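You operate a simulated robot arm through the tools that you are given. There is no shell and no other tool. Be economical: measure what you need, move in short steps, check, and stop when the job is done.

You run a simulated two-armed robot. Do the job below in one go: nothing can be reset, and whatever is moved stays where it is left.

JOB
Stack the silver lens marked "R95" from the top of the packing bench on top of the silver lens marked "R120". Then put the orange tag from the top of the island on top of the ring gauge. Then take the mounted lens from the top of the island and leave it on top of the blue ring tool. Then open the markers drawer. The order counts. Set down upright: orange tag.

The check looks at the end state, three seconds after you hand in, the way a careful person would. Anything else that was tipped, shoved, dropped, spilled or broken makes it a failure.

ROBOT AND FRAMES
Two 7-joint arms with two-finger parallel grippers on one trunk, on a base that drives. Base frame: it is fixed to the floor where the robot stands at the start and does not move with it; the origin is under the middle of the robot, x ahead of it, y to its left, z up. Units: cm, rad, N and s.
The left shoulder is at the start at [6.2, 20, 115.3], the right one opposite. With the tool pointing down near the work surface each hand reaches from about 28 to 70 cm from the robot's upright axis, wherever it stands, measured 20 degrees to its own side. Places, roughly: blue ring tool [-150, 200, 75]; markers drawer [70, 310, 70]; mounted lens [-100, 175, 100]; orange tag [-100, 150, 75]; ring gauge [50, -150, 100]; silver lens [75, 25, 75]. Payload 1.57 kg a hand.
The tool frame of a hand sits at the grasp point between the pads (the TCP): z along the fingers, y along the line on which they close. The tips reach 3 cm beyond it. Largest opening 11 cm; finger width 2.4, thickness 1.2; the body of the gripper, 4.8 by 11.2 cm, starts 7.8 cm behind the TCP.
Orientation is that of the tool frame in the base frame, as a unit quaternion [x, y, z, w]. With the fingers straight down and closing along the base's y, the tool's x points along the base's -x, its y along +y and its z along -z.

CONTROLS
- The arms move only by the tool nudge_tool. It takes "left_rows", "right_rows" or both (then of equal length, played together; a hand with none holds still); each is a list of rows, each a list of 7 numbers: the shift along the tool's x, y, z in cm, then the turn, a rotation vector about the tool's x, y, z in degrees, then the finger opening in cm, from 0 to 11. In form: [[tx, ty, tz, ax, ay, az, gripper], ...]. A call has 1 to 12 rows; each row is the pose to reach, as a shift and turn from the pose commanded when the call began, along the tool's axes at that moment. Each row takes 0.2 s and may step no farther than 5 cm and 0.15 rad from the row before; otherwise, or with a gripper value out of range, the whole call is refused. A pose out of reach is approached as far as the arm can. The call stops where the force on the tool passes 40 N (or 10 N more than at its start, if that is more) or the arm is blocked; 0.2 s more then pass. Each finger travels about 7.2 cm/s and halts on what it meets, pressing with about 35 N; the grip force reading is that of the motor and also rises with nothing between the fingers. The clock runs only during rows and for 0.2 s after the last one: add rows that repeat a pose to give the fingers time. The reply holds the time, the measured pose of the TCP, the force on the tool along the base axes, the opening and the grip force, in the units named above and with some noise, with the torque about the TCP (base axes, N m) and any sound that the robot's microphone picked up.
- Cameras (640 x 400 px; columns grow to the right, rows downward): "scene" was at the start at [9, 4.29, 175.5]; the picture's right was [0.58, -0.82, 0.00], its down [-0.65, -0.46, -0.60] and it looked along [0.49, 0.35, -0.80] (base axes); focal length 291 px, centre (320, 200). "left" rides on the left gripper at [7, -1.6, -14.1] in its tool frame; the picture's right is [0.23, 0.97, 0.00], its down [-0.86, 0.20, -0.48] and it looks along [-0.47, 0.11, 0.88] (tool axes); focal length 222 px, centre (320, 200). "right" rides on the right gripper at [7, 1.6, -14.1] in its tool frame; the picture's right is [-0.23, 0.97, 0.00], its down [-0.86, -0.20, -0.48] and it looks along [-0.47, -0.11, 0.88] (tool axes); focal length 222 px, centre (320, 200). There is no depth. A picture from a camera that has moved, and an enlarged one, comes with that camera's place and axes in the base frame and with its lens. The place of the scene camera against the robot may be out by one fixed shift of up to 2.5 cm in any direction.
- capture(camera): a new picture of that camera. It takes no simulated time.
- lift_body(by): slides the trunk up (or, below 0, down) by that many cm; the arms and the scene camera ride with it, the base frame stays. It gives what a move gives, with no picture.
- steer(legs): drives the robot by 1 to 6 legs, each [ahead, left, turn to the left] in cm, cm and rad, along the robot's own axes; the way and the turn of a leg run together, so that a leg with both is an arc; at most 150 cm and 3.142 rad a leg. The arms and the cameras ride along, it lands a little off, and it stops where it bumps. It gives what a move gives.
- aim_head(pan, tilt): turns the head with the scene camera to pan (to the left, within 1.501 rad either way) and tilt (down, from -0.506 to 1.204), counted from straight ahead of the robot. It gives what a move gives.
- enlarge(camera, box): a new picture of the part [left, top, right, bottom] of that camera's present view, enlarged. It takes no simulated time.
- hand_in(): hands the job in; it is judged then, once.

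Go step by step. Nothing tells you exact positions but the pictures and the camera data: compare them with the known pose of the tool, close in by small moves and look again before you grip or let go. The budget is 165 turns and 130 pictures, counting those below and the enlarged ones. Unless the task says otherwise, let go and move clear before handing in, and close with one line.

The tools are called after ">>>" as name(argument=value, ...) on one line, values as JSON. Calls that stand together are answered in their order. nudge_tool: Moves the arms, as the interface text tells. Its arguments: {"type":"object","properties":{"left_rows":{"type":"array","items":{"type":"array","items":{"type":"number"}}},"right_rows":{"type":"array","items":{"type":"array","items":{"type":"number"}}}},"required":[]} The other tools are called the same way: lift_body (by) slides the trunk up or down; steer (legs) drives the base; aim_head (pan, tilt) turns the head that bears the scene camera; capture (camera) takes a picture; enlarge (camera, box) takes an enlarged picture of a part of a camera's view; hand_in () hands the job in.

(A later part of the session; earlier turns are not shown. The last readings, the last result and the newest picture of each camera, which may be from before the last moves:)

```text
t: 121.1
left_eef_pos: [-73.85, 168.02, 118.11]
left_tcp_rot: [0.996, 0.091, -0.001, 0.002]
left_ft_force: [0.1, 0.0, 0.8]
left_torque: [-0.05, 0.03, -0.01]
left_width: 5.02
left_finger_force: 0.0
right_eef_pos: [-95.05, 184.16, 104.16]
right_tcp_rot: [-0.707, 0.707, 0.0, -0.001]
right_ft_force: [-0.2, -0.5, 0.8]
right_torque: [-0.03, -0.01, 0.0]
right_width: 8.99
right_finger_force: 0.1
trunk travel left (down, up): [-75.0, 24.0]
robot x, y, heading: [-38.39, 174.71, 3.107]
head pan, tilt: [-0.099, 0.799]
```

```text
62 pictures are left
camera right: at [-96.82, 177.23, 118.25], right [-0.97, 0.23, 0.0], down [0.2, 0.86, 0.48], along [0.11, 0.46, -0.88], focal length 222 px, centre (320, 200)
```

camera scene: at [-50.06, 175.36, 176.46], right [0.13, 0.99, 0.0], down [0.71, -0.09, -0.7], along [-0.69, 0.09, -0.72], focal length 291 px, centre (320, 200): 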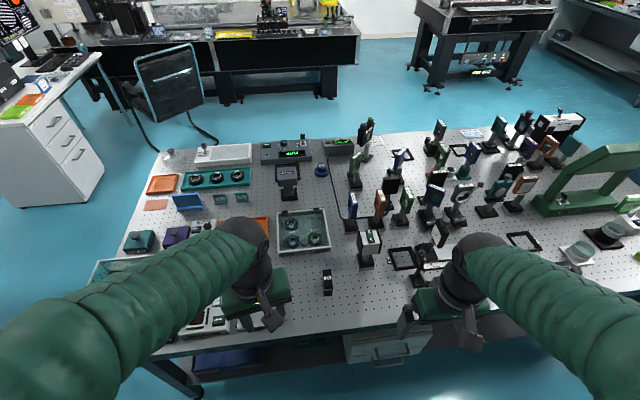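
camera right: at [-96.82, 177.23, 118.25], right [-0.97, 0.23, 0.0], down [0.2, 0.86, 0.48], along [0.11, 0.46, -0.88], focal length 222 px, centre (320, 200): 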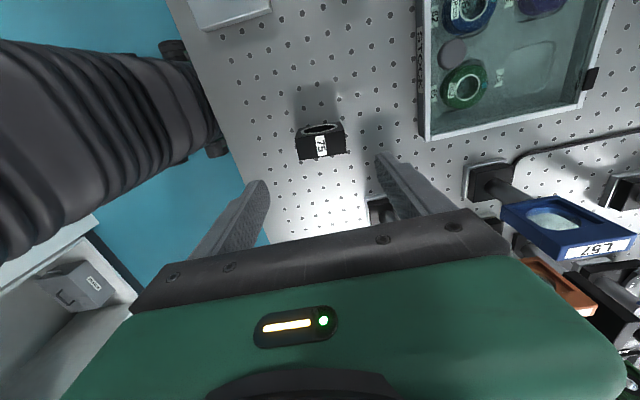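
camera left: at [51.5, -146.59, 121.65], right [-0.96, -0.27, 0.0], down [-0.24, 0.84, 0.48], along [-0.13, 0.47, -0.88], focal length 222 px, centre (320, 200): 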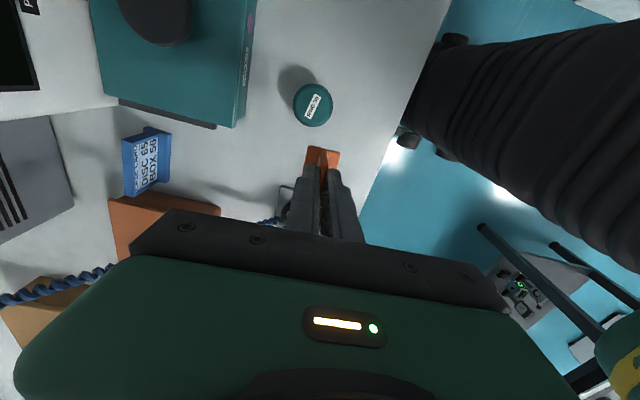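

Mounted lens top ≈ (-95.35, 184.25, 90.6). Centring and lowering so tips straddle it.

>>> nudge_tool(right_rows=[[-0.1, 0.3, 3, 0, 0, 0, 9], [-0.1, 0.3, 7, 0, 0, 0, 9], [-0.1, 0.3, 10, 0, 0, 0, 9], [-0.1, 0.3, 11, 0, 0, 0, 9], [-0.1, 0.3, 11, 0, 0, 0, 9]])

>>> enlarge(camera="right", box=[200, 80, 440, 230])

```text
t: 122.3
left_eef_pos: [-73.83, 168.0, 118.21]
left_tcp_rot: [0.996, 0.091, -0.001, 0.002]
left_ft_force: [-0.3, 0.0, 0.2]
left_torque: [0.01, -0.01, -0.01]
left_width: 4.99
left_finger_force: 0.0
right_eef_pos: [-95.45, 184.25, 92.95]
right_tcp_rot: [-0.707, 0.707, -0.001, -0.001]
right_ft_force: [0.3, -0.3, 0.0]
right_torque: [-0.01, -0.01, 0.01]
right_width: 9.0
right_finger_force: 0.0
trunk travel left (down, up): [-75.0, 24.0]
robot x, y, heading: [-38.85, 174.67, 3.105]
head pan, tilt: [-0.099, 0.799]
```

```text
2.67 times, centred on (320, 155) of right
camera zoom: at [-97.17, 177.3, 107.21], right [-0.97, 0.23, 0.0], down [0.2, 0.86, 0.48], along [0.11, 0.46, -0.88], focal length 592 px, centre (320, 320)
```

zoom: 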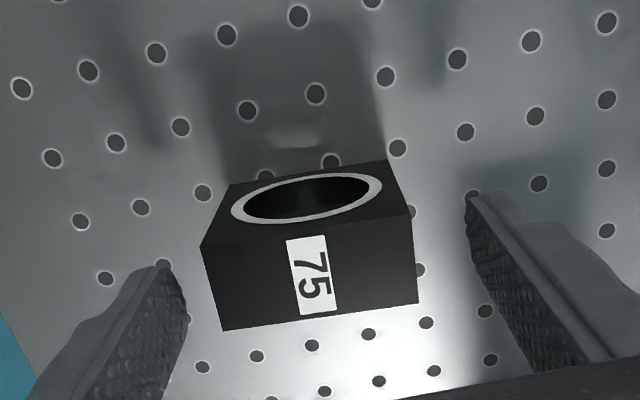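

Centred well. Adjust yaw 2°, descend ~2 cm, and close.

>>> nudge_tool(right_rows=[[0, -0.1, 1, 0, 0, 2, 9], [0, -0.1, 1.9, 0, 0, 2, 9], [0, -0.1, 1.9, 0, 0, 2, 7], [0, -0.1, 1.9, 0, 0, 2, 5.5], [0, -0.1, 1.9, 0, 0, 2, 4], [0, -0.1, 1.9, 0, 0, 2, 4]])

>>> enlarge(camera="right", box=[200, 80, 440, 230])

```text
t: 123.7
left_eef_pos: [-73.83, 168.02, 118.2]
left_tcp_rot: [0.996, 0.09, 0.0, 0.002]
left_ft_force: [-0.1, 0.8, -0.2]
left_torque: [-0.02, 0.01, 0.0]
left_width: 4.99
left_finger_force: 0.1
right_eef_pos: [-95.24, 184.33, 91.1]
right_tcp_rot: [-0.695, 0.719, -0.001, -0.001]
right_ft_force: [-0.2, -0.2, 0.5]
right_torque: [-0.03, -0.02, -0.05]
right_width: 5.95
right_finger_force: 35.2
trunk travel left (down, up): [-75.0, 24.0]
robot x, y, heading: [-38.3, 174.41, 3.106]
head pan, tilt: [-0.099, 0.799]
```

```text
2.67 times, centred on (320, 155) of right
camera zoom: at [-97.31, 177.39, 105.41], right [-0.97, 0.26, 0.0], down [0.23, 0.85, 0.48], along [0.12, 0.46, -0.88], focal length 592 px, centre (320, 320)
```

zoom: 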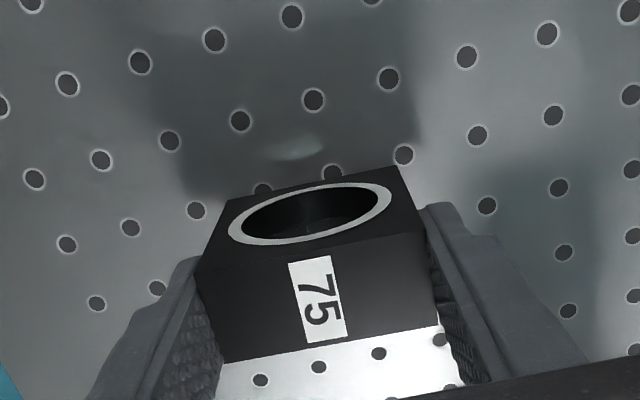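

Held at 5.95 cm. Lifting and retracting.

>>> nudge_tool(right_rows=[[0, 0, -1, 0, 0, 0, 4], [0, 0, -5, 0, 0, 0, 4], [0, 0, -10, 0, 0, 0, 4], [0, 0, -15, 0, 0, 0, 4], [0, 0, -20, 0, 0, 0, 4], [0, 0, -25, 0, 0, 0, 4], [0, 0, -28, 0, 0, 0, 4], [0, -5, -28, 0, 0, 0, 4], [0, -10, -28, 0, 0, 0, 4], [0, -15, -28, 0, 0, 0, 4], [0, -20, -28, 0, 0, 0, 4], [0, -24, -28, 0, 0, 0, 4]])

>>> capture(camera="scene")

```text
t: 126.3
left_eef_pos: [-73.53, 168.05, 118.31]
left_tcp_rot: [0.996, 0.091, -0.002, 0.002]
left_ft_force: [-0.1, 0.6, 0.5]
left_torque: [-0.02, 0.07, -0.01]
left_width: 5.01
left_finger_force: 0.0
right_eef_pos: [-71.01, 183.7, 119.2]
right_tcp_rot: [-0.695, 0.719, -0.001, -0.002]
right_ft_force: [0.9, -0.6, -2.0]
right_torque: [0.0, 0.02, 0.01]
right_width: 5.94
right_finger_force: 35.5
trunk travel left (down, up): [-75.0, 24.0]
robot x, y, heading: [-38.36, 174.35, 3.108]
head pan, tilt: [-0.099, 0.799]
```

```text
59 pictures are left
camera scene: at [-49.62, 175.38, 176.49], right [0.13, 0.99, 0.0], down [0.71, -0.09, -0.7], along [-0.69, 0.09, -0.72], focal length 291 px, centre (320, 200)
```

scene: 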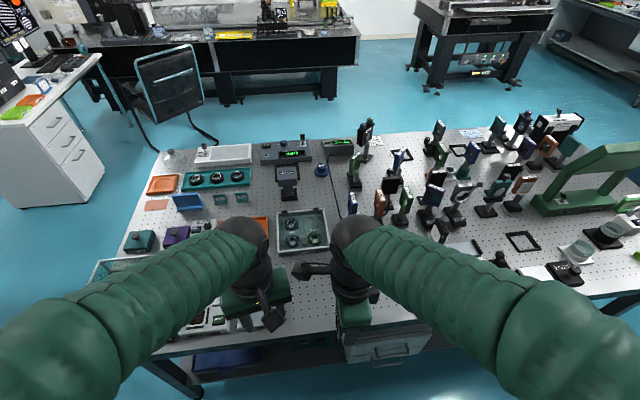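

Now I'll carry the lens around the island's near end to its far side, where the ring tool is within reach: back off, strafe to y≈58, then drive to -x.

>>> steer(legs=[[-30, 0, 0.034], [0, 116, 0], [110, 0, 0]])

>>> aim_head(pan=0, tilt=0.6)

>>> capture(camera="scene")

```text
t: 139.1
left_eef_pos: [-151.97, 49.48, 118.26]
left_tcp_rot: [0.993, 0.114, -0.002, 0.002]
left_ft_force: [-0.3, 0.1, 0.1]
left_torque: [-0.01, -0.01, -0.01]
left_width: 4.99
left_finger_force: 0.1
right_eef_pos: [-150.25, 65.11, 119.26]
right_tcp_rot: [0.711, -0.703, 0.001, 0.003]
right_ft_force: [0.7, -0.3, -1.8]
right_torque: [0.02, 0.0, 0.0]
right_width: 5.93
right_finger_force: 34.8
trunk travel left (down, up): [-75.0, 24.0]
robot x, y, heading: [-116.69, 57.16, -3.129]
head pan, tilt: [-0.099, 0.799]
```

```text
t: 139.8
left_eef_pos: [-152.07, 49.49, 118.24]
left_tcp_rot: [0.994, 0.113, 0.0, 0.002]
left_ft_force: [0.7, -1.0, 0.2]
left_torque: [0.02, 0.02, -0.01]
left_width: 5.02
left_finger_force: 0.0
right_eef_pos: [-150.25, 65.07, 118.98]
right_tcp_rot: [0.711, -0.703, 0.001, 0.002]
right_ft_force: [-0.8, -0.2, -2.4]
right_torque: [-0.03, 0.0, 0.03]
right_width: 5.92
right_finger_force: 35.5
trunk travel left (down, up): [-75.0, 24.0]
robot x, y, heading: [-117.12, 57.42, -3.123]
head pan, tilt: [0.0, 0.6]
```

```text
58 pictures are left
camera scene: at [-129.43, 57.0, 178.14], right [-0.01, 1.0, 0.0], down [0.57, 0.01, -0.82], along [-0.82, -0.01, -0.57], focal length 291 px, centre (320, 200)
```

scene: 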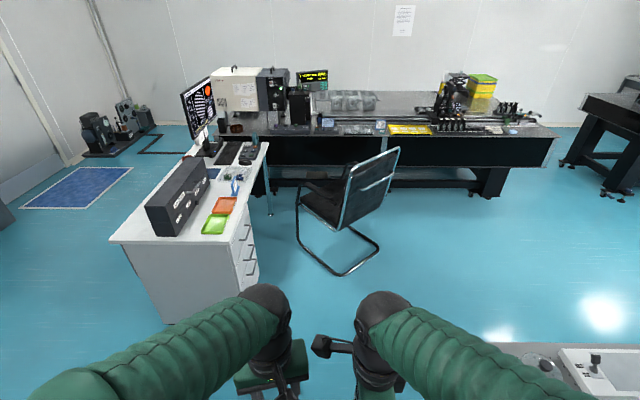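

The chair's nearest leg is near x≈-283, so I'll stop at x≈-217, strafe along the island's far side to y≈205, and turn around.

>>> steer(legs=[[100, 0, -0.018], [12, -148, 0], [0, 0, 3.14]])

>>> aim_head(pan=-0.1, tilt=0.8)

>>> capture(camera="scene")

```text
t: 159.3
left_eef_pos: [-193.15, 213.56, 118.22]
left_tcp_rot: [-0.103, 0.995, 0.001, 0.001]
left_ft_force: [0.6, -0.1, -1.1]
left_torque: [-0.01, 0.01, 0.03]
left_width: 5.01
left_finger_force: 0.1
right_eef_pos: [-195.17, 197.99, 119.03]
right_tcp_rot: [0.71, 0.704, 0.001, 0.0]
right_ft_force: [-0.5, -0.5, -2.3]
right_torque: [0.02, 0.01, -0.01]
right_width: 5.95
right_finger_force: 34.9
trunk travel left (down, up): [-75.0, 24.0]
robot x, y, heading: [-228.33, 206.4, -0.005]
head pan, tilt: [0.0, 0.6]
```

```text
t: 160.0
left_eef_pos: [-193.18, 213.49, 118.26]
left_tcp_rot: [-0.103, 0.995, 0.002, 0.0]
left_ft_force: [0.8, 0.2, -0.8]
left_torque: [-0.01, -0.01, 0.0]
left_width: 4.99
left_finger_force: 0.1
right_eef_pos: [-195.12, 197.93, 119.06]
right_tcp_rot: [0.711, 0.704, 0.001, -0.002]
right_ft_force: [0.2, 0.2, -1.7]
right_torque: [0.01, 0.0, 0.03]
right_width: 5.95
right_finger_force: 35.0
trunk travel left (down, up): [-75.0, 24.0]
robot x, y, heading: [-228.1, 206.13, -0.01]
head pan, tilt: [-0.099, 0.799]
```

```text
57 pictures are left
camera scene: at [-217.4, 204.84, 176.46], right [-0.11, -0.99, 0.0], down [-0.71, 0.08, -0.7], along [0.69, -0.07, -0.72], focal length 291 px, centre (320, 200)
```

scene: 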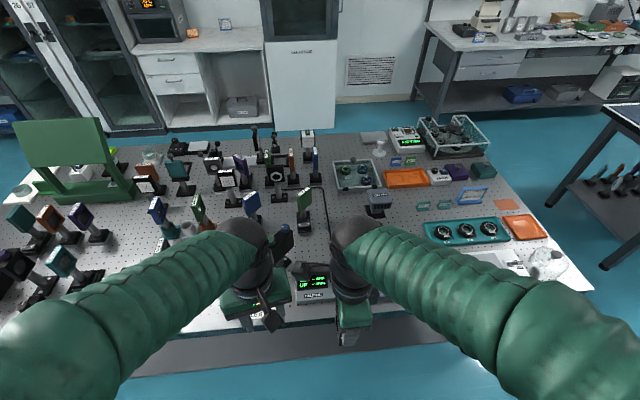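

Advancing 10 cm, then extending the right hand toward the ring tool, high up.

>>> steer(legs=[[10, 0, 0.008]])

>>> nudge_tool(right_rows=[[0, 4.5, 0, 0, 0, 0, 4], [0.5, 9, 0, 0, 0, 0, 4], [1, 13.5, 0, 0, 0, 0, 4], [1.5, 18, 0, 0, 0, 0, 4], [2, 22, 0, 0, 0, 0, 4], [2, 22, 0, 0, 0, 0, 4]])

>>> capture(camera="right")

>>> capture(camera="scene")

```text
t: 161.2
left_eef_pos: [-183.8, 213.83, 118.51]
left_tcp_rot: [-0.107, 0.994, 0.003, 0.004]
left_ft_force: [-1.1, -0.1, -0.3]
left_torque: [-0.02, -0.04, 0.02]
left_width: 5.01
left_finger_force: 0.1
right_eef_pos: [-185.82, 198.13, 119.31]
right_tcp_rot: [0.707, 0.707, 0.003, 0.002]
right_ft_force: [-0.7, -0.1, -2.1]
right_torque: [-0.01, -0.02, 0.01]
right_width: 5.94
right_finger_force: 35.0
trunk travel left (down, up): [-75.0, 24.0]
robot x, y, heading: [-218.45, 206.38, 0.0]
head pan, tilt: [-0.099, 0.799]
```

```text
t: 162.6
left_eef_pos: [-183.36, 213.78, 118.24]
left_tcp_rot: [-0.106, 0.994, 0.003, 0.002]
left_ft_force: [-0.3, 0.0, 0.0]
left_torque: [0.01, -0.02, 0.0]
left_width: 5.03
left_finger_force: 0.1
right_eef_pos: [-163.36, 200.13, 119.06]
right_tcp_rot: [0.708, 0.706, 0.002, 0.0]
right_ft_force: [0.1, -0.3, -2.6]
right_torque: [0.0, 0.03, 0.0]
right_width: 5.94
right_finger_force: 35.4
trunk travel left (down, up): [-75.0, 24.0]
robot x, y, heading: [-218.34, 206.23, 0.003]
head pan, tilt: [-0.099, 0.799]
```

```text
56 pictures are left
camera right: at [-161.84, 207.13, 133.33], right [0.97, -0.23, 0.0], down [-0.2, -0.86, 0.48], along [-0.11, -0.46, -0.88], focal length 222 px, centre (320, 200)
```

right: 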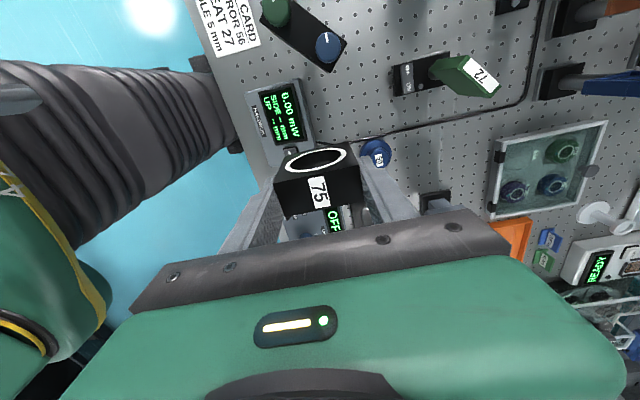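

```text
55 pictures are left
camera scene: at [-207.38, 204.95, 176.45], right [-0.1, -1.0, 0.0], down [-0.71, 0.07, -0.7], along [0.69, -0.07, -0.72], focal length 291 px, centre (320, 200)
```

scene: 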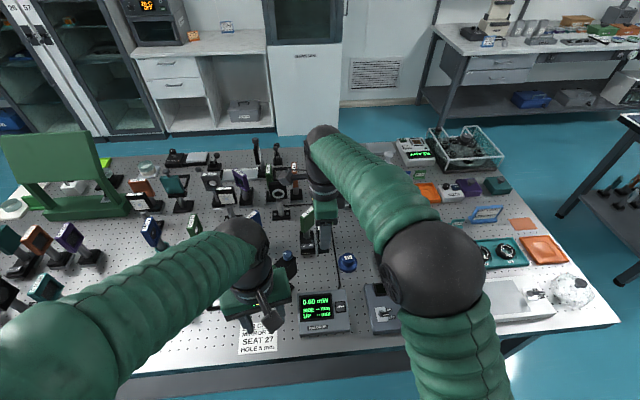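

Ring tool is near (-154.2, 192.5). Moving over it while still high, then looking for neighbours.

>>> nudge_tool(right_rows=[[-2.5, 3, 0, 0, 0, 0, 4], [-5, 6, 0, 0, 0, 0, 4], [-5, 9, 0, 0, 0, 0, 4], [-5, 9, 4, 0, 0, 0, 4], [-5, 9, 8, 0, 0, 0, 4], [-5, 9, 8, 0, 0, 0, 4]])

>>> capture(camera="right")

>>> enlarge(camera="scene", box=[250, 160, 420, 310])

```text
t: 164.0
left_eef_pos: [-183.25, 213.77, 118.12]
left_tcp_rot: [-0.107, 0.994, 0.002, 0.0]
left_ft_force: [-0.5, 0.3, -0.3]
left_torque: [0.01, -0.02, 0.0]
left_width: 5.01
left_finger_force: 0.1
right_eef_pos: [-154.26, 195.22, 111.15]
right_tcp_rot: [0.707, 0.707, 0.001, -0.001]
right_ft_force: [-0.6, 0.8, -2.2]
right_torque: [-0.03, -0.04, -0.01]
right_width: 5.94
right_finger_force: 35.0
trunk travel left (down, up): [-75.0, 24.0]
robot x, y, heading: [-218.43, 206.26, -0.002]
head pan, tilt: [-0.099, 0.799]
```

```text
54 pictures are left
camera right: at [-152.67, 202.04, 125.31], right [0.97, -0.23, 0.0], down [-0.2, -0.86, 0.48], along [-0.11, -0.46, -0.88], focal length 222 px, centre (320, 200)
```

right: 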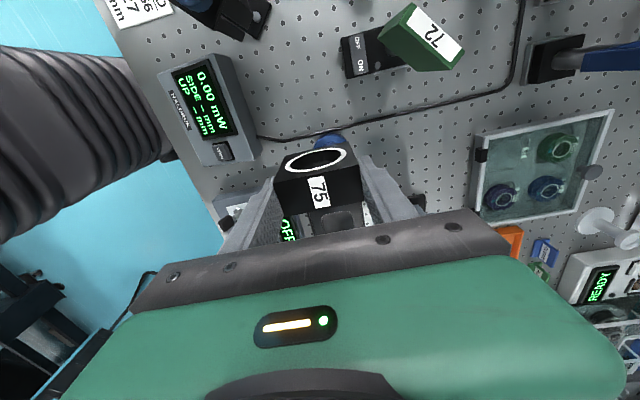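

```text
2.67 times, centred on (335, 235) of scene
camera zoom: at [-207.16, 204.91, 176.44], right [-0.1, -1.0, 0.0], down [-0.72, 0.07, -0.7], along [0.69, -0.07, -0.72], focal length 776 px, centre (280, 107)
```

zoom: 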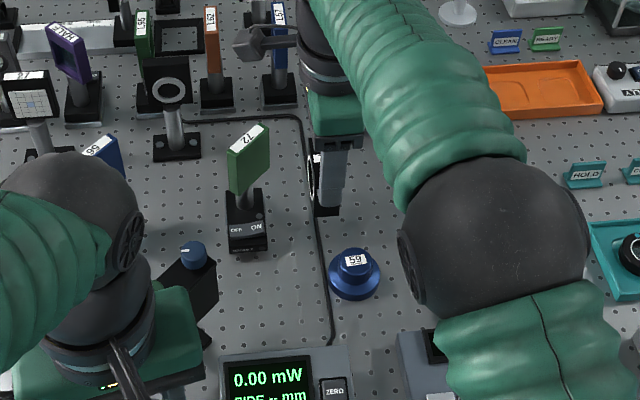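

I need an unobstructed view of the ring tool. I'll shift the hand ~10 cm to -y (raising slightly) so the camera sees it in front of the held block.

>>> nudge_tool(right_rows=[[0, 0, -4, 0, 0, 0, 4], [-4, 0, -4, 0, 0, 0, 4], [-8, 0, -4, 0, 0, 0, 4], [-11, 0, -4, 0, 0, 0, 4], [-11, 0, -4, 0, 0, 0, 4]])

>>> enlarge(camera="right", box=[220, 50, 420, 210])

```text
t: 165.2
left_eef_pos: [-183.24, 213.79, 118.26]
left_tcp_rot: [-0.107, 0.994, 0.002, 0.001]
left_ft_force: [0.3, -0.1, 0.1]
left_torque: [0.02, 0.02, 0.02]
left_width: 5.0
left_finger_force: 0.1
right_eef_pos: [-154.1, 184.08, 115.11]
right_tcp_rot: [0.706, 0.708, 0.001, -0.002]
right_ft_force: [-0.4, 0.6, -2.4]
right_torque: [0.01, 0.0, 0.0]
right_width: 5.95
right_finger_force: 34.8
trunk travel left (down, up): [-75.0, 24.0]
robot x, y, heading: [-218.43, 205.9, -0.003]
head pan, tilt: [-0.099, 0.799]
```

```text
2.50 times, centred on (320, 130) of right
camera zoom: at [-152.68, 191.03, 129.34], right [0.97, -0.23, 0.0], down [-0.2, -0.86, 0.48], along [-0.11, -0.46, -0.88], focal length 555 px, centre (320, 375)
```

zoom: 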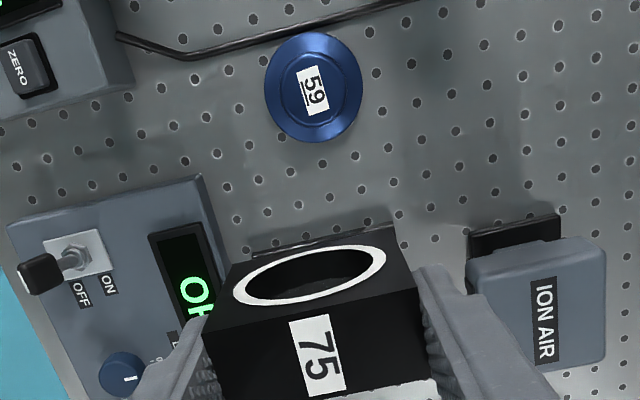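

Ring tool is squarely at (-153.4, 190.4). Moving over it and lowering to z≈99.

>>> nudge_tool(right_rows=[[3, 0.4, 0, 0, 0, 0, 4], [6.25, 0.7, 0, 0, 0, 0, 4], [6.25, 0.7, 4, 0, 0, 0, 4], [6.25, 0.7, 8, 0, 0, 0, 4], [6.25, 0.7, 12, 0, 0, 0, 4], [6.25, 0.7, 16, 0, 0, 0, 4], [6.25, 0.7, 16, 0, 0, 0, 4]])

>>> enlarge(camera="right", box=[220, 50, 420, 210])

>>> enlarge(camera="scene", box=[290, 180, 410, 290])

```text
t: 166.8
left_eef_pos: [-183.33, 213.79, 118.13]
left_tcp_rot: [-0.107, 0.994, 0.001, 0.0]
left_ft_force: [-0.2, -0.6, -0.6]
left_torque: [0.01, 0.02, 0.01]
left_width: 5.0
left_finger_force: 0.1
right_eef_pos: [-153.37, 190.44, 99.15]
right_tcp_rot: [0.707, 0.707, 0.001, -0.001]
right_ft_force: [0.4, 1.1, -1.8]
right_torque: [0.02, 0.0, 0.01]
right_width: 5.94
right_finger_force: 34.6
trunk travel left (down, up): [-75.0, 24.0]
robot x, y, heading: [-219.05, 206.15, 0.001]
head pan, tilt: [-0.099, 0.799]
```

```text
2.50 times, centred on (320, 130) of right
camera zoom: at [-151.95, 197.41, 113.36], right [0.97, -0.23, 0.0], down [-0.2, -0.86, 0.48], along [-0.11, -0.46, -0.88], focal length 555 px, centre (320, 375)
```

zoom: 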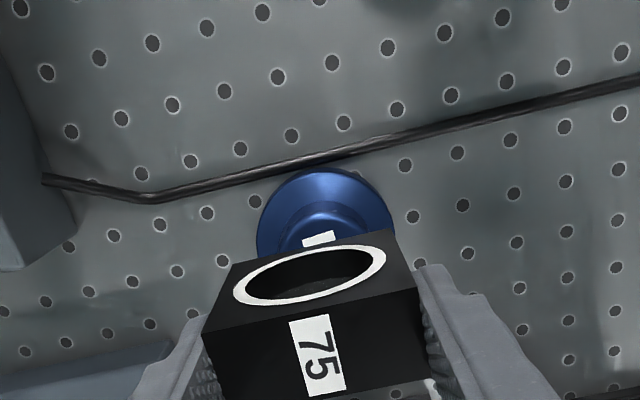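

```text
3.64 times, centred on (350, 235) of scene
camera zoom: at [-207.21, 204.9, 176.44], right [-0.1, -1.0, 0.0], down [-0.72, 0.07, -0.7], along [0.69, -0.07, -0.72], focal length 1058 px, centre (211, 73)
```

zoom: 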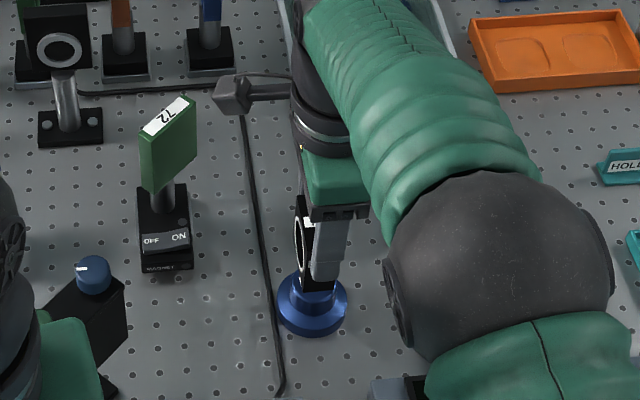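

Aligned; a 2 mm shift to +x, then lowering until contact.

>>> nudge_tool(right_rows=[[0, 0.2, 1.2, 0, 0, 0, 4], [0, 0.2, 2.4, 0, 0, 0, 4], [0, 0.2, 3, 0, 0, 0, 4], [0, 0.2, 3.4, 0, 0, 0, 4]])

>>> enlarge(camera="right", box=[220, 50, 420, 210])

>>> enlarge(camera="scene", box=[320, 210, 380, 280])

```text
t: 167.8
left_eef_pos: [-183.1, 213.71, 118.25]
left_tcp_rot: [-0.107, 0.994, 0.002, 0.001]
left_ft_force: [0.4, 0.4, -0.6]
left_torque: [-0.02, 0.03, 0.01]
left_width: 5.0
left_finger_force: 0.0
right_eef_pos: [-153.31, 190.46, 95.62]
right_tcp_rot: [0.707, 0.707, 0.002, -0.002]
right_ft_force: [-0.1, 0.5, -2.5]
right_torque: [-0.01, -0.01, -0.02]
right_width: 5.95
right_finger_force: 34.7
trunk travel left (down, up): [-75.0, 24.0]
robot x, y, heading: [-217.89, 206.33, 0.0]
head pan, tilt: [-0.099, 0.799]
```

```text
2.50 times, centred on (320, 130) of right
camera zoom: at [-151.73, 197.4, 109.89], right [0.97, -0.23, 0.0], down [-0.2, -0.86, 0.48], along [-0.11, -0.46, -0.88], focal length 555 px, centre (320, 375)
```

zoom: 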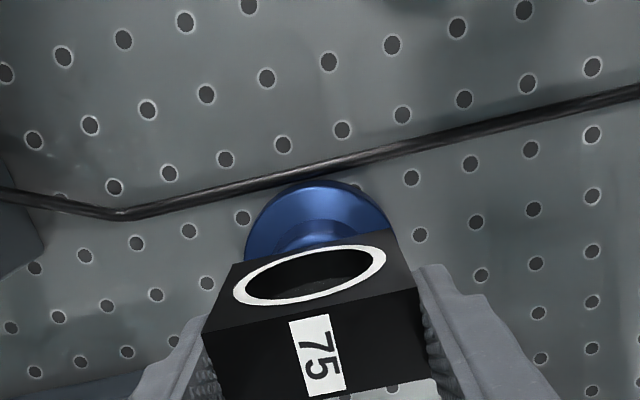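

```text
5.71 times, centred on (350, 245) of scene
camera zoom: at [-207.15, 204.88, 176.44], right [-0.1, -1.0, 0.0], down [-0.72, 0.07, -0.69], along [0.69, -0.07, -0.72], focal length 1662 px, centre (149, -57)
```

zoom: 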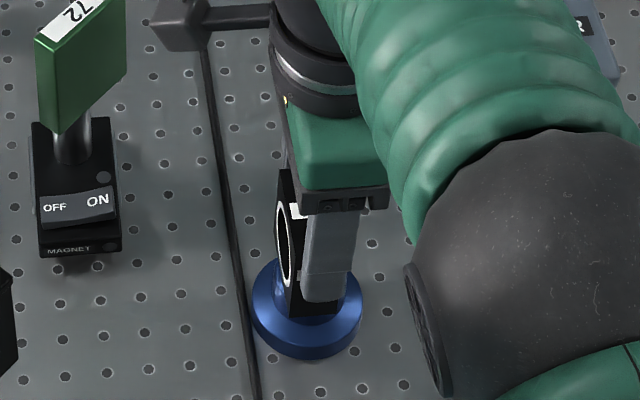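

No contact yet; continuing in small steps.

>>> nudge_tool(right_rows=[[0, 0, 0.3, 0, 0, 0, 4], [0, 0, 0.6, 0, 0, 0, 4], [0, 0, 0.8, 0, 0, 0, 4]])

```text
t: 168.6
left_eef_pos: [-183.6, 213.74, 118.45]
left_tcp_rot: [-0.108, 0.994, 0.003, 0.002]
left_ft_force: [0.0, 0.2, 0.4]
left_torque: [-0.03, 0.01, -0.01]
left_width: 5.03
left_finger_force: 0.1
right_eef_pos: [-153.36, 190.51, 95.45]
right_tcp_rot: [0.707, 0.707, 0.005, 0.004]
right_ft_force: [3.1, -3.8, 33.7]
right_torque: [-0.22, 0.16, 0.05]
right_width: 5.93
right_finger_force: 35.2
trunk travel left (down, up): [-75.0, 24.0]
robot x, y, heading: [-218.55, 206.28, 0.001]
head pan, tilt: [-0.099, 0.799]
```

Contact made. Relaxing the press before release.

>>> nudge_tool(right_rows=[[0, 0, -0.3, 0, 0, 0, 4], [0, 0, -0.5, 0, 0, 0, 4], [0, 0, -0.5, 0, 0, 0, 4]])

>>> enlarge(camera="right", box=[220, 50, 420, 210])

>>> enlarge(camera="scene", box=[320, 210, 380, 280])

```text
t: 169.4
left_eef_pos: [-183.28, 213.8, 118.38]
left_tcp_rot: [-0.107, 0.994, 0.002, 0.001]
left_ft_force: [-0.7, -0.1, 1.4]
left_torque: [-0.01, 0.0, 0.04]
left_width: 4.98
left_finger_force: 0.1
right_eef_pos: [-153.34, 190.54, 95.5]
right_tcp_rot: [0.707, 0.708, 0.002, -0.001]
right_ft_force: [7.2, -3.0, 19.4]
right_torque: [-0.24, -0.54, 0.03]
right_width: 5.94
right_finger_force: 35.4
trunk travel left (down, up): [-75.0, 24.0]
robot x, y, heading: [-218.32, 206.05, -0.002]
head pan, tilt: [-0.099, 0.799]
```

```text
2.50 times, centred on (320, 130) of right
camera zoom: at [-151.85, 197.46, 109.75], right [0.97, -0.23, 0.0], down [-0.2, -0.86, 0.48], along [-0.11, -0.46, -0.88], focal length 555 px, centre (320, 375)
```

zoom: 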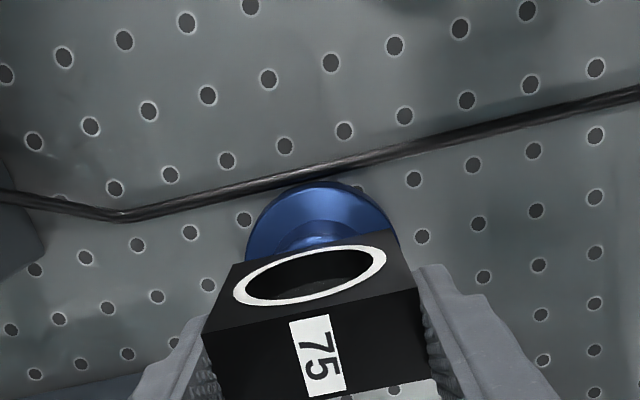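

```text
5.71 times, centred on (350, 245) of scene
camera zoom: at [-207.53, 204.94, 176.47], right [-0.1, -1.0, 0.0], down [-0.71, 0.07, -0.7], along [0.69, -0.07, -0.72], focal length 1662 px, centre (149, -57)
```

zoom: 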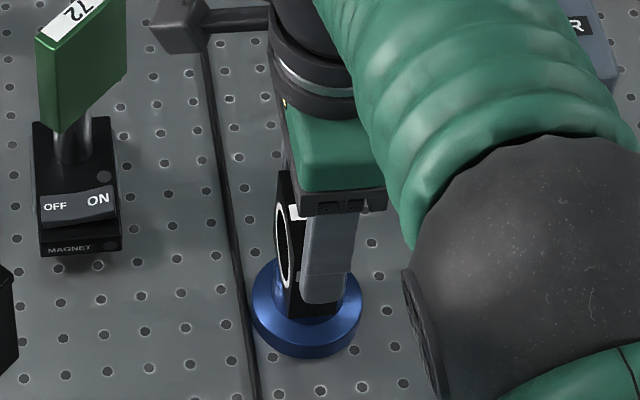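

Contact is firm and centred. I'll ease up 1 mm more, then open gradually and rise.

>>> nudge_tool(right_rows=[[0, 0, -0.1, 0, 0, 0, 5.8], [0, 0, -0.1, 0, 0, 0, 6.2], [0, 0, -0.1, 0, 0, 0, 7], [0, 0, -0.1, 0, 0, 0, 8.5], [0, 0, -0.1, 0, 0, 0, 8.5]])

>>> enlarge(camera="right", box=[220, 50, 420, 210])

```text
t: 170.6
left_eef_pos: [-183.38, 213.85, 118.25]
left_tcp_rot: [-0.107, 0.994, 0.001, 0.002]
left_ft_force: [-0.4, -0.9, -0.3]
left_torque: [0.04, 0.03, -0.03]
left_width: 5.01
left_finger_force: 0.0
right_eef_pos: [-153.31, 190.54, 95.5]
right_tcp_rot: [0.707, 0.707, 0.001, -0.001]
right_ft_force: [-0.1, -0.4, 0.8]
right_torque: [0.0, 0.0, 0.03]
right_width: 8.5
right_finger_force: 0.0
trunk travel left (down, up): [-75.0, 24.0]
robot x, y, heading: [-218.79, 206.11, 0.003]
head pan, tilt: [-0.099, 0.799]
```

```text
2.50 times, centred on (320, 130) of right
camera zoom: at [-151.78, 197.45, 109.78], right [0.97, -0.23, 0.0], down [-0.2, -0.86, 0.48], along [-0.11, -0.46, -0.88], focal length 555 px, centre (320, 375)
```

zoom: 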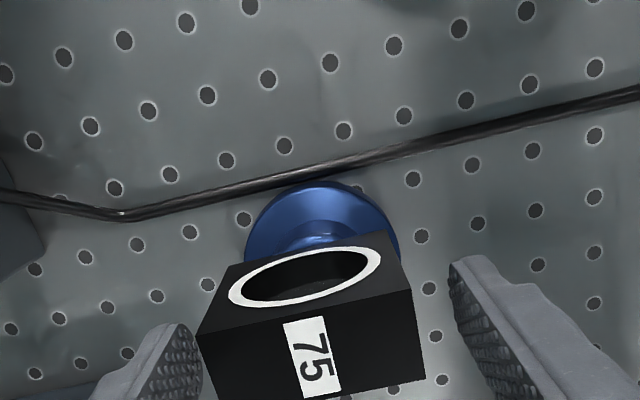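

Released and standing. Rising straight up and retracting, then checking.

>>> nudge_tool(right_rows=[[0, 0, -2, 0, 0, 0, 8.5], [0, 0, -6, 0, 0, 0, 8.5], [0, 0, -11, 0, 0, 0, 8.5], [0, 0, -16, 0, 0, 0, 8.5], [0, 0, -21, 0, 0, 0, 8.5], [0, 0, -24, 0, 0, 0, 8.5], [0, -5, -24, 0, 0, 0, 8.5], [0, -10, -24, 0, 0, 0, 8.5], [-2, -14.5, -24, 0, 0, 0, 8.5], [-4, -19, -24, 0, 0, 0, 8.5], [-6, -23.5, -24, 0, 0, 0, 8.5], [-8, -28, -24, 0, 0, 0, 8.5]])

>>> enlarge(camera="scene", box=[290, 180, 410, 290])

```text
t: 173.2
left_eef_pos: [-183.42, 213.76, 118.31]
left_tcp_rot: [-0.108, 0.994, 0.003, 0.002]
left_ft_force: [-1.1, 1.9, -0.2]
left_torque: [0.02, -0.04, 0.04]
left_width: 5.01
left_finger_force: 0.1
right_eef_pos: [-181.46, 182.5, 119.48]
right_tcp_rot: [0.707, 0.707, 0.002, 0.0]
right_ft_force: [-0.1, -0.6, -0.4]
right_torque: [0.02, -0.02, -0.01]
right_width: 8.51
right_finger_force: 0.1
trunk travel left (down, up): [-75.0, 24.0]
robot x, y, heading: [-218.31, 206.09, -0.0]
head pan, tilt: [-0.099, 0.799]
```

```text
3.64 times, centred on (350, 235) of scene
camera zoom: at [-207.77, 204.76, 176.48], right [-0.1, -1.0, 0.0], down [-0.71, 0.07, -0.7], along [0.69, -0.07, -0.72], focal length 1058 px, centre (211, 73)
```

zoom: 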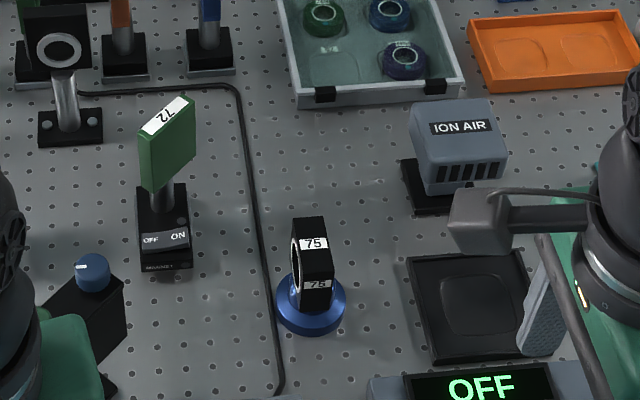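

The mounted lens stands on the ring tool. Next is the markers drawer in the cabinet near (70, 310); I'll drive back the known way round the island.

>>> steer(legs=[[-8, -148, 0], [130, 0, 0], [78, 0, 0]])

>>> steer(legs=[[0, 120, 0], [0, 110, 0]])

>>> aim_head(pan=0.1, tilt=0.6)

>>> capture(camera="scene")

```text
t: 190.4
left_eef_pos: [15.75, 68.42, 118.41]
left_tcp_rot: [-0.111, 0.994, 0.001, 0.002]
left_ft_force: [-0.6, 0.7, 1.5]
left_torque: [-0.01, 0.02, 0.01]
left_width: 5.0
left_finger_force: 0.1
right_eef_pos: [18.15, 37.1, 119.49]
right_tcp_rot: [0.704, 0.71, 0.002, -0.001]
right_ft_force: [0.2, 0.8, 0.4]
right_torque: [0.03, 0.01, 0.0]
right_width: 8.51
right_finger_force: 0.2
trunk travel left (down, up): [-75.0, 24.0]
robot x, y, heading: [-19.19, 60.63, 0.008]
head pan, tilt: [-0.099, 0.799]
```

```text
t: 201.7
left_eef_pos: [15.58, 298.14, 118.22]
left_tcp_rot: [-0.11, 0.994, 0.003, 0.001]
left_ft_force: [-0.1, -1.3, 0.2]
left_torque: [0.01, 0.03, 0.01]
left_width: 5.02
left_finger_force: 0.0
right_eef_pos: [17.62, 266.9, 119.33]
right_tcp_rot: [0.706, 0.708, 0.003, -0.002]
right_ft_force: [0.2, -0.1, 0.3]
right_torque: [-0.01, -0.02, -0.02]
right_width: 8.51
right_finger_force: 0.0
trunk travel left (down, up): [-75.0, 24.0]
robot x, y, heading: [-19.93, 290.54, 0.007]
head pan, tilt: [-0.099, 0.799]
```

```text
t: 202.4
left_eef_pos: [15.42, 298.26, 118.21]
left_tcp_rot: [-0.108, 0.994, 0.003, 0.001]
left_ft_force: [-1.7, 0.8, 0.2]
left_torque: [0.01, 0.02, 0.0]
left_width: 5.02
left_finger_force: 0.0
right_eef_pos: [17.71, 267.09, 119.37]
right_tcp_rot: [0.706, 0.708, 0.001, -0.001]
right_ft_force: [0.2, 0.1, -0.2]
right_torque: [0.01, -0.01, 0.01]
right_width: 8.5
right_finger_force: 0.1
trunk travel left (down, up): [-75.0, 24.0]
robot x, y, heading: [-19.54, 290.5, 0.008]
head pan, tilt: [0.099, 0.6]
```

```text
43 pictures are left
camera scene: at [-7.87, 291.07, 178.14], right [0.1, -0.99, 0.0], down [-0.56, -0.06, -0.82], along [0.82, 0.09, -0.57], focal length 291 px, centre (320, 200)
```

scene: 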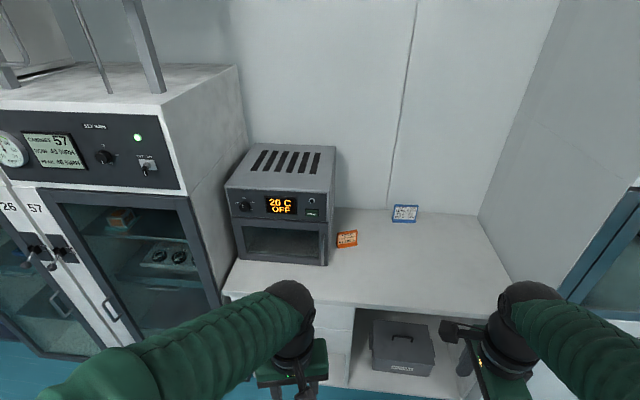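

The drawer stack is under the counter's left part, hidden behind my left arm. I'll back up, shift left, and look lower.

>>> steer(legs=[[-22, 14, 0]])

>>> nudge_tool(left_rows=[[0, 4, -1, 0, 0, 0, 5], [0, 8, -2, 0, 0, 0, 5], [0, 12, -3, 0, 0, 0, 5], [0, 16, -4, 0, 0, 0, 5], [0, 20, -5, 0, 0, 0, 5], [0, 20, -5, 0, 0, 0, 5]])

>>> aim_head(pan=0.0, tilt=0.75)

>>> capture(camera="scene")

```text
t: 204.3
left_eef_pos: [-6.31, 311.75, 118.24]
left_tcp_rot: [-0.107, 0.994, 0.005, 0.0]
left_ft_force: [-0.5, -0.3, -0.3]
left_torque: [0.0, 0.02, 0.0]
left_width: 5.02
left_finger_force: 0.0
right_eef_pos: [-4.15, 280.48, 119.22]
right_tcp_rot: [0.707, 0.708, 0.002, -0.003]
right_ft_force: [-0.3, -0.4, -0.8]
right_torque: [0.0, 0.01, 0.03]
right_width: 8.51
right_finger_force: 0.0
trunk travel left (down, up): [-75.0, 24.0]
robot x, y, heading: [-41.23, 304.87, 0.007]
head pan, tilt: [0.099, 0.6]
```

```text
t: 205.7
left_eef_pos: [-10.92, 332.41, 123.39]
left_tcp_rot: [-0.108, 0.994, 0.002, 0.001]
left_ft_force: [-0.5, -0.4, 0.1]
left_torque: [-0.04, -0.01, -0.03]
left_width: 5.01
left_finger_force: 0.1
right_eef_pos: [-4.47, 281.41, 119.44]
right_tcp_rot: [0.707, 0.707, 0.001, 0.001]
right_ft_force: [-0.5, 0.2, -0.1]
right_torque: [-0.01, -0.03, -0.03]
right_width: 8.51
right_finger_force: 0.0
trunk travel left (down, up): [-75.0, 24.0]
robot x, y, heading: [-41.47, 304.87, 0.002]
head pan, tilt: [0.099, 0.6]
```

```text
t: 206.4
left_eef_pos: [-10.92, 332.09, 123.23]
left_tcp_rot: [-0.108, 0.994, 0.002, 0.002]
left_ft_force: [-0.1, -0.6, 0.0]
left_torque: [-0.03, 0.0, -0.03]
left_width: 5.02
left_finger_force: 0.0
right_eef_pos: [-4.49, 281.23, 119.41]
right_tcp_rot: [0.706, 0.708, 0.001, 0.0]
right_ft_force: [0.0, 0.8, 0.6]
right_torque: [0.0, -0.02, -0.01]
right_width: 8.5
right_finger_force: 0.1
trunk travel left (down, up): [-75.0, 24.0]
robot x, y, heading: [-41.59, 304.81, 0.005]
head pan, tilt: [0.0, 0.75]
```

```text
42 pictures are left
camera scene: at [-30.41, 304.29, 176.86], right [0.0, -1.0, 0.0], down [-0.68, 0.0, -0.73], along [0.73, 0.0, -0.68], focal length 291 px, centre (320, 200)
```

scene: 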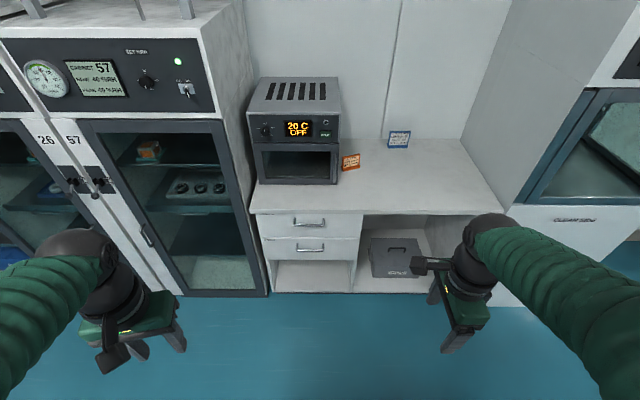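

>>> enlarge(camera="scene", box=[240, 180, 380, 300])

```text
3.33 times, centred on (310, 240) of scene
camera zoom: at [-30.41, 304.29, 176.86], right [0.0, -1.0, 0.0], down [-0.68, 0.0, -0.73], along [0.73, 0.0, -0.68], focal length 970 px, centre (353, 67)
```

zoom: 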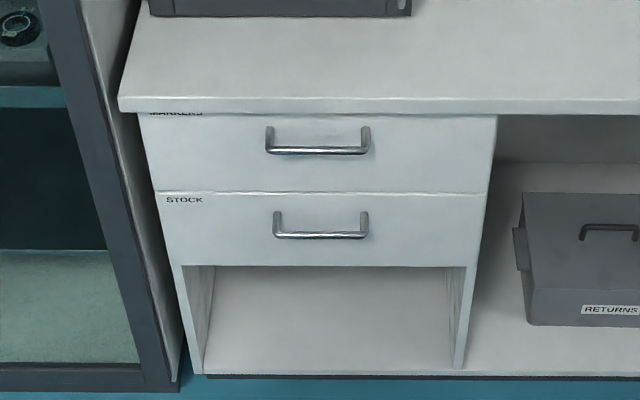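

The top drawer is labelled MARKERS, with a U-bar handle about 13 cm wide near (54, 309, ~81). The right gripper already closes fore-aft, so I'll drive so the right hand can reach down and straddle the bar.

>>> steer(legs=[[36, 20, -0.004]])

>>> aim_head(pan=-0.25, tilt=0.9)

>>> capture(camera="scene")

>>> capture(camera="right")

```text
t: 208.9
left_eef_pos: [24.63, 352.05, 123.38]
left_tcp_rot: [-0.109, 0.994, 0.003, 0.002]
left_ft_force: [0.2, -0.7, -0.8]
left_torque: [0.0, 0.01, -0.02]
left_width: 5.0
left_finger_force: 0.0
right_eef_pos: [31.09, 301.27, 119.41]
right_tcp_rot: [0.706, 0.708, 0.003, 0.0]
right_ft_force: [-0.7, -0.1, 0.5]
right_torque: [0.06, 0.0, 0.01]
right_width: 8.5
right_finger_force: 0.0
trunk travel left (down, up): [-75.0, 24.0]
robot x, y, heading: [-5.81, 325.06, 0.002]
head pan, tilt: [0.0, 0.75]
```

```text
t: 209.7
left_eef_pos: [24.82, 352.34, 123.29]
left_tcp_rot: [-0.107, 0.994, 0.002, 0.002]
left_ft_force: [1.4, 0.0, -0.1]
left_torque: [0.01, -0.01, 0.01]
left_width: 5.03
left_finger_force: 0.0
right_eef_pos: [31.23, 301.38, 119.44]
right_tcp_rot: [0.707, 0.707, 0.001, -0.001]
right_ft_force: [0.3, -0.3, -0.6]
right_torque: [0.0, 0.03, -0.02]
right_width: 8.49
right_finger_force: 0.2
trunk travel left (down, up): [-75.0, 24.0]
robot x, y, heading: [-5.7, 325.38, -0.001]
head pan, tilt: [-0.25, 0.901]
```

```text
40 pictures are left
camera scene: at [4.41, 322.62, 175.67], right [-0.24, -0.97, 0.0], down [-0.76, 0.19, -0.62], along [0.6, -0.15, -0.78], focal length 291 px, centre (320, 200)
```

scene: 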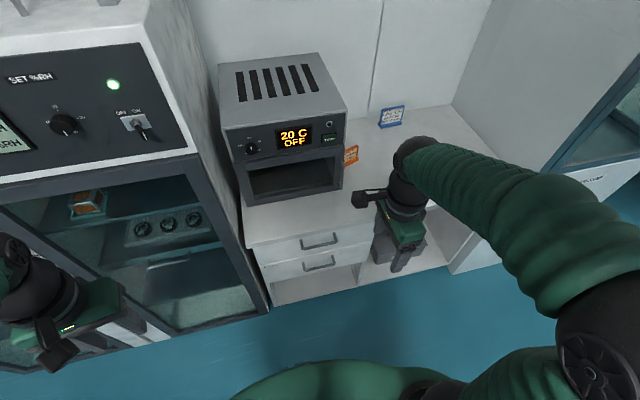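

```text
39 pictures are left
camera right: at [32.79, 308.29, 133.66], right [0.97, -0.23, 0.0], down [-0.2, -0.86, 0.48], along [-0.11, -0.46, -0.88], focal length 222 px, centre (320, 200)
```

right: 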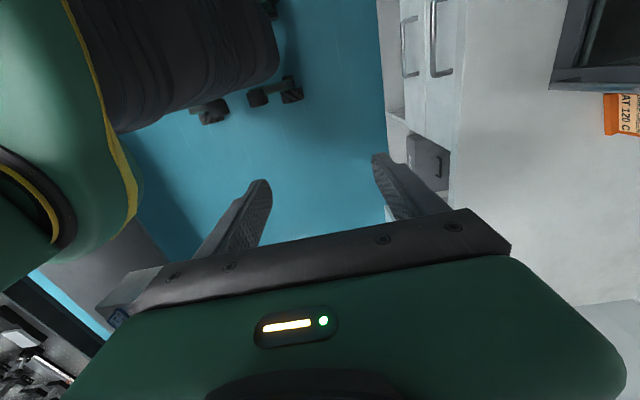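

Moving the right hand closer above the handle for a better fix.

>>> nudge_tool(right_rows=[[1, 4, 0, 0, 0, 0, 6], [2, 8, 0, 0, 0, 0, 6], [3, 12, 2, 0, 0, 0, 5], [3, 16, 4, 0, 0, 0, 4], [3, 19, 7, 0, 0, 0, 3.5], [3, 20, 11, 0, 0, 0, 3.5], [3, 20, 15, 0, 0, 0, 3.5], [3, 20, 15, 0, 0, 0, 3.5]])

>>> capture(camera="right")

```text
t: 211.5
left_eef_pos: [24.81, 352.36, 123.31]
left_tcp_rot: [-0.108, 0.994, 0.003, 0.002]
left_ft_force: [-0.4, -0.6, 0.6]
left_torque: [0.01, 0.0, -0.03]
left_width: 5.02
left_finger_force: 0.1
right_eef_pos: [51.27, 304.55, 104.45]
right_tcp_rot: [0.706, 0.708, 0.001, 0.0]
right_ft_force: [-0.3, 0.3, -0.2]
right_torque: [0.02, 0.02, 0.01]
right_width: 3.5
right_finger_force: 0.1
trunk travel left (down, up): [-75.0, 24.0]
robot x, y, heading: [-5.87, 325.22, 0.003]
head pan, tilt: [-0.25, 0.901]
```

```text
38 pictures are left
camera right: at [52.82, 311.47, 118.72], right [0.97, -0.23, 0.0], down [-0.2, -0.86, 0.48], along [-0.11, -0.46, -0.88], focal length 222 px, centre (320, 200)
```

right: 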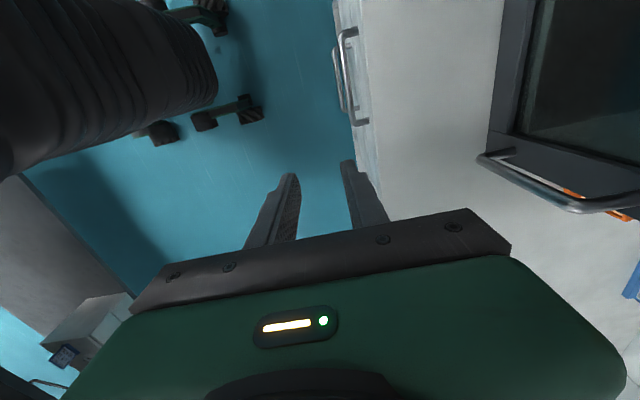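

>>> enlarge(camera="right", box=[280, 0, 440, 200])

```text
2.00 times, centred on (360, 100) of right
camera zoom: at [52.82, 311.47, 118.72], right [0.97, -0.23, 0.0], down [-0.2, -0.86, 0.48], along [-0.11, -0.46, -0.88], focal length 444 px, centre (240, 400)
```

zoom: 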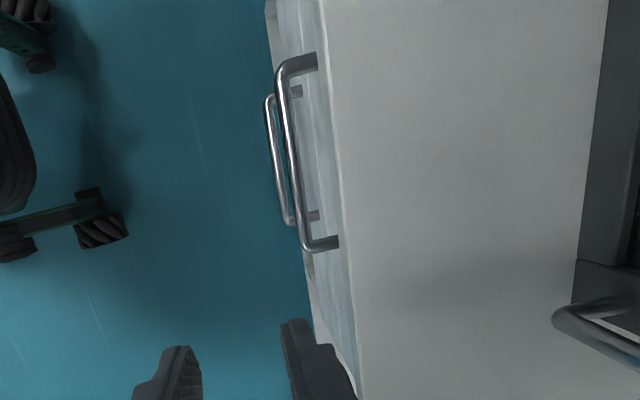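

The handle bar is at about (57, 310.5, 76), just under the counter's lip, so a downward grasp won't fit. I'll back off 8 cm, lower the trunk, and turn the right hand to point forward with fingers closing vertically.

>>> steer(legs=[[-9, 0, 0]])

>>> lift_body(by=-20)

>>> nudge_tool(right_rows=[[0, 0, 0, -8.2, 0, 0, 3.5], [0, 0, 0, -16.4, 0, 0, 3.5], [0, 0, 0, -24.6, 0, 0, 3.5], [0, 0, 0, -32.8, 0, 0, 3.5], [0, 0, 0, -41, 0, 0, 3.5], [0, 0, 0, -49.2, 0, 0, 3.5], [0, 0, 0, -57.4, 0, 0, 3.5], [0, 0, 0, -65.6, 0, 0, 3.5], [0, 0, 0, -73.8, 0, 0, 3.5], [0, 0, 0, -82, 0, 0, 3.5], [0, 0, 0, -90, 0, 0, 3.5], [0, 0, 0, -90, 0, 0, 3.5]])

>>> capture(camera="right")

```text
t: 212.6
left_eef_pos: [16.5, 352.32, 123.17]
left_tcp_rot: [-0.109, 0.994, 0.003, -0.002]
left_ft_force: [0.7, 0.0, 0.1]
left_torque: [0.05, 0.01, 0.01]
left_width: 4.98
left_finger_force: 0.1
right_eef_pos: [42.85, 304.53, 104.23]
right_tcp_rot: [0.706, 0.708, -0.001, -0.002]
right_ft_force: [0.6, 0.1, -0.4]
right_torque: [-0.01, 0.01, 0.03]
right_width: 3.5
right_finger_force: 0.0
trunk travel left (down, up): [-75.0, 24.0]
robot x, y, heading: [-14.71, 324.39, 0.006]
head pan, tilt: [-0.25, 0.901]
```

```text
t: 214.8
left_eef_pos: [15.63, 352.28, 103.35]
left_tcp_rot: [-0.108, 0.994, 0.002, 0.003]
left_ft_force: [0.3, 0.3, 0.0]
left_torque: [0.02, 0.02, 0.0]
left_width: 5.01
left_finger_force: 0.0
right_eef_pos: [42.19, 304.44, 84.59]
right_tcp_rot: [0.707, 0.707, 0.002, 0.001]
right_ft_force: [0.2, 0.1, -0.2]
right_torque: [0.02, 0.02, 0.01]
right_width: 3.5
right_finger_force: 0.1
trunk travel left (down, up): [-55.0, 44.0]
robot x, y, heading: [-14.84, 324.7, 0.005]
head pan, tilt: [-0.25, 0.901]
```

```text
t: 217.4
left_eef_pos: [15.55, 352.16, 103.49]
left_tcp_rot: [-0.109, 0.994, 0.003, 0.002]
left_ft_force: [0.0, 0.1, 0.3]
left_torque: [0.01, -0.01, -0.02]
left_width: 4.99
left_finger_force: 0.0
right_eef_pos: [42.15, 304.47, 84.68]
right_tcp_rot: [0.499, 0.498, 0.502, 0.501]
right_ft_force: [-0.6, 0.5, -0.6]
right_torque: [-0.03, -0.01, 0.02]
right_width: 3.48
right_finger_force: 0.0
trunk travel left (down, up): [-55.0, 44.0]
robot x, y, heading: [-14.89, 324.92, 0.006]
head pan, tilt: [-0.25, 0.901]
```

```text
36 pictures are left
camera right: at [27.84, 311.45, 86.28], right [0.0, -0.23, 0.97], down [-0.48, -0.86, -0.2], along [0.88, -0.46, -0.11], focal length 222 px, centre (320, 200)
```

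right: 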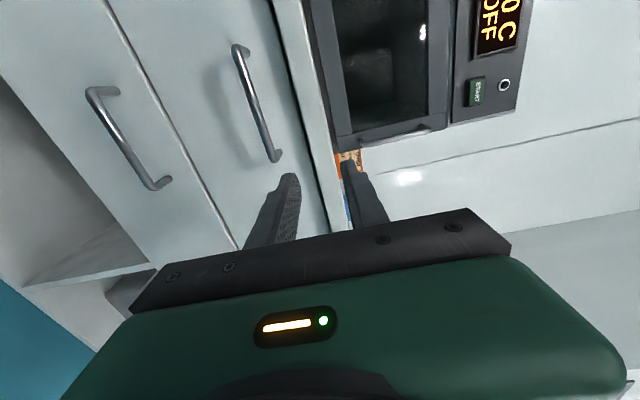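

Bar now located near (56.8, 310.9, 77.8). Aligning the hand to it, still short of contact.

>>> nudge_tool(right_rows=[[2, -2.3, 1, 0, 0, 0, 5], [4, -4.6, 3, 0, 0, 0, 5], [6.3, -6.9, 5, 0, 0, 0, 5], [6.3, -6.9, 7, 0, 0, 0, 5], [6.3, -6.9, 7, 0, 0, 0, 5]])

>>> capture(camera="right")

```text
t: 218.6
left_eef_pos: [15.61, 352.16, 103.33]
left_tcp_rot: [-0.108, 0.994, 0.002, 0.003]
left_ft_force: [0.1, 0.2, 0.2]
left_torque: [-0.01, -0.02, -0.04]
left_width: 5.0
left_finger_force: 0.1
right_eef_pos: [49.21, 310.83, 77.73]
right_tcp_rot: [0.5, 0.499, 0.502, 0.499]
right_ft_force: [-0.6, -0.1, 0.2]
right_torque: [0.0, -0.05, 0.02]
right_width: 5.01
right_finger_force: 0.1
trunk travel left (down, up): [-55.0, 44.0]
robot x, y, heading: [-14.46, 324.92, 0.006]
head pan, tilt: [-0.25, 0.901]
```

```text
35 pictures are left
camera right: at [34.92, 317.79, 79.38], right [0.0, -0.23, 0.97], down [-0.48, -0.86, -0.2], along [0.88, -0.46, -0.11], focal length 222 px, centre (320, 200)
```

right: 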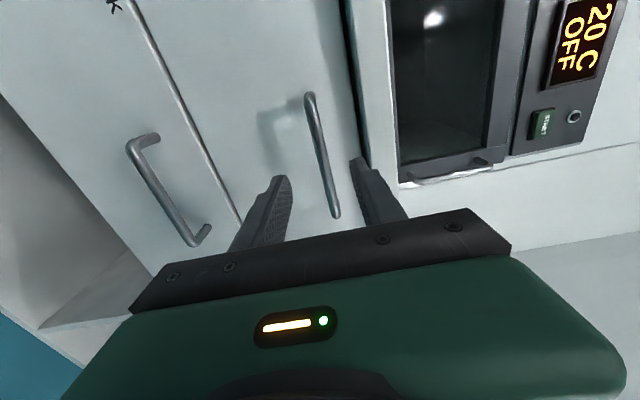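

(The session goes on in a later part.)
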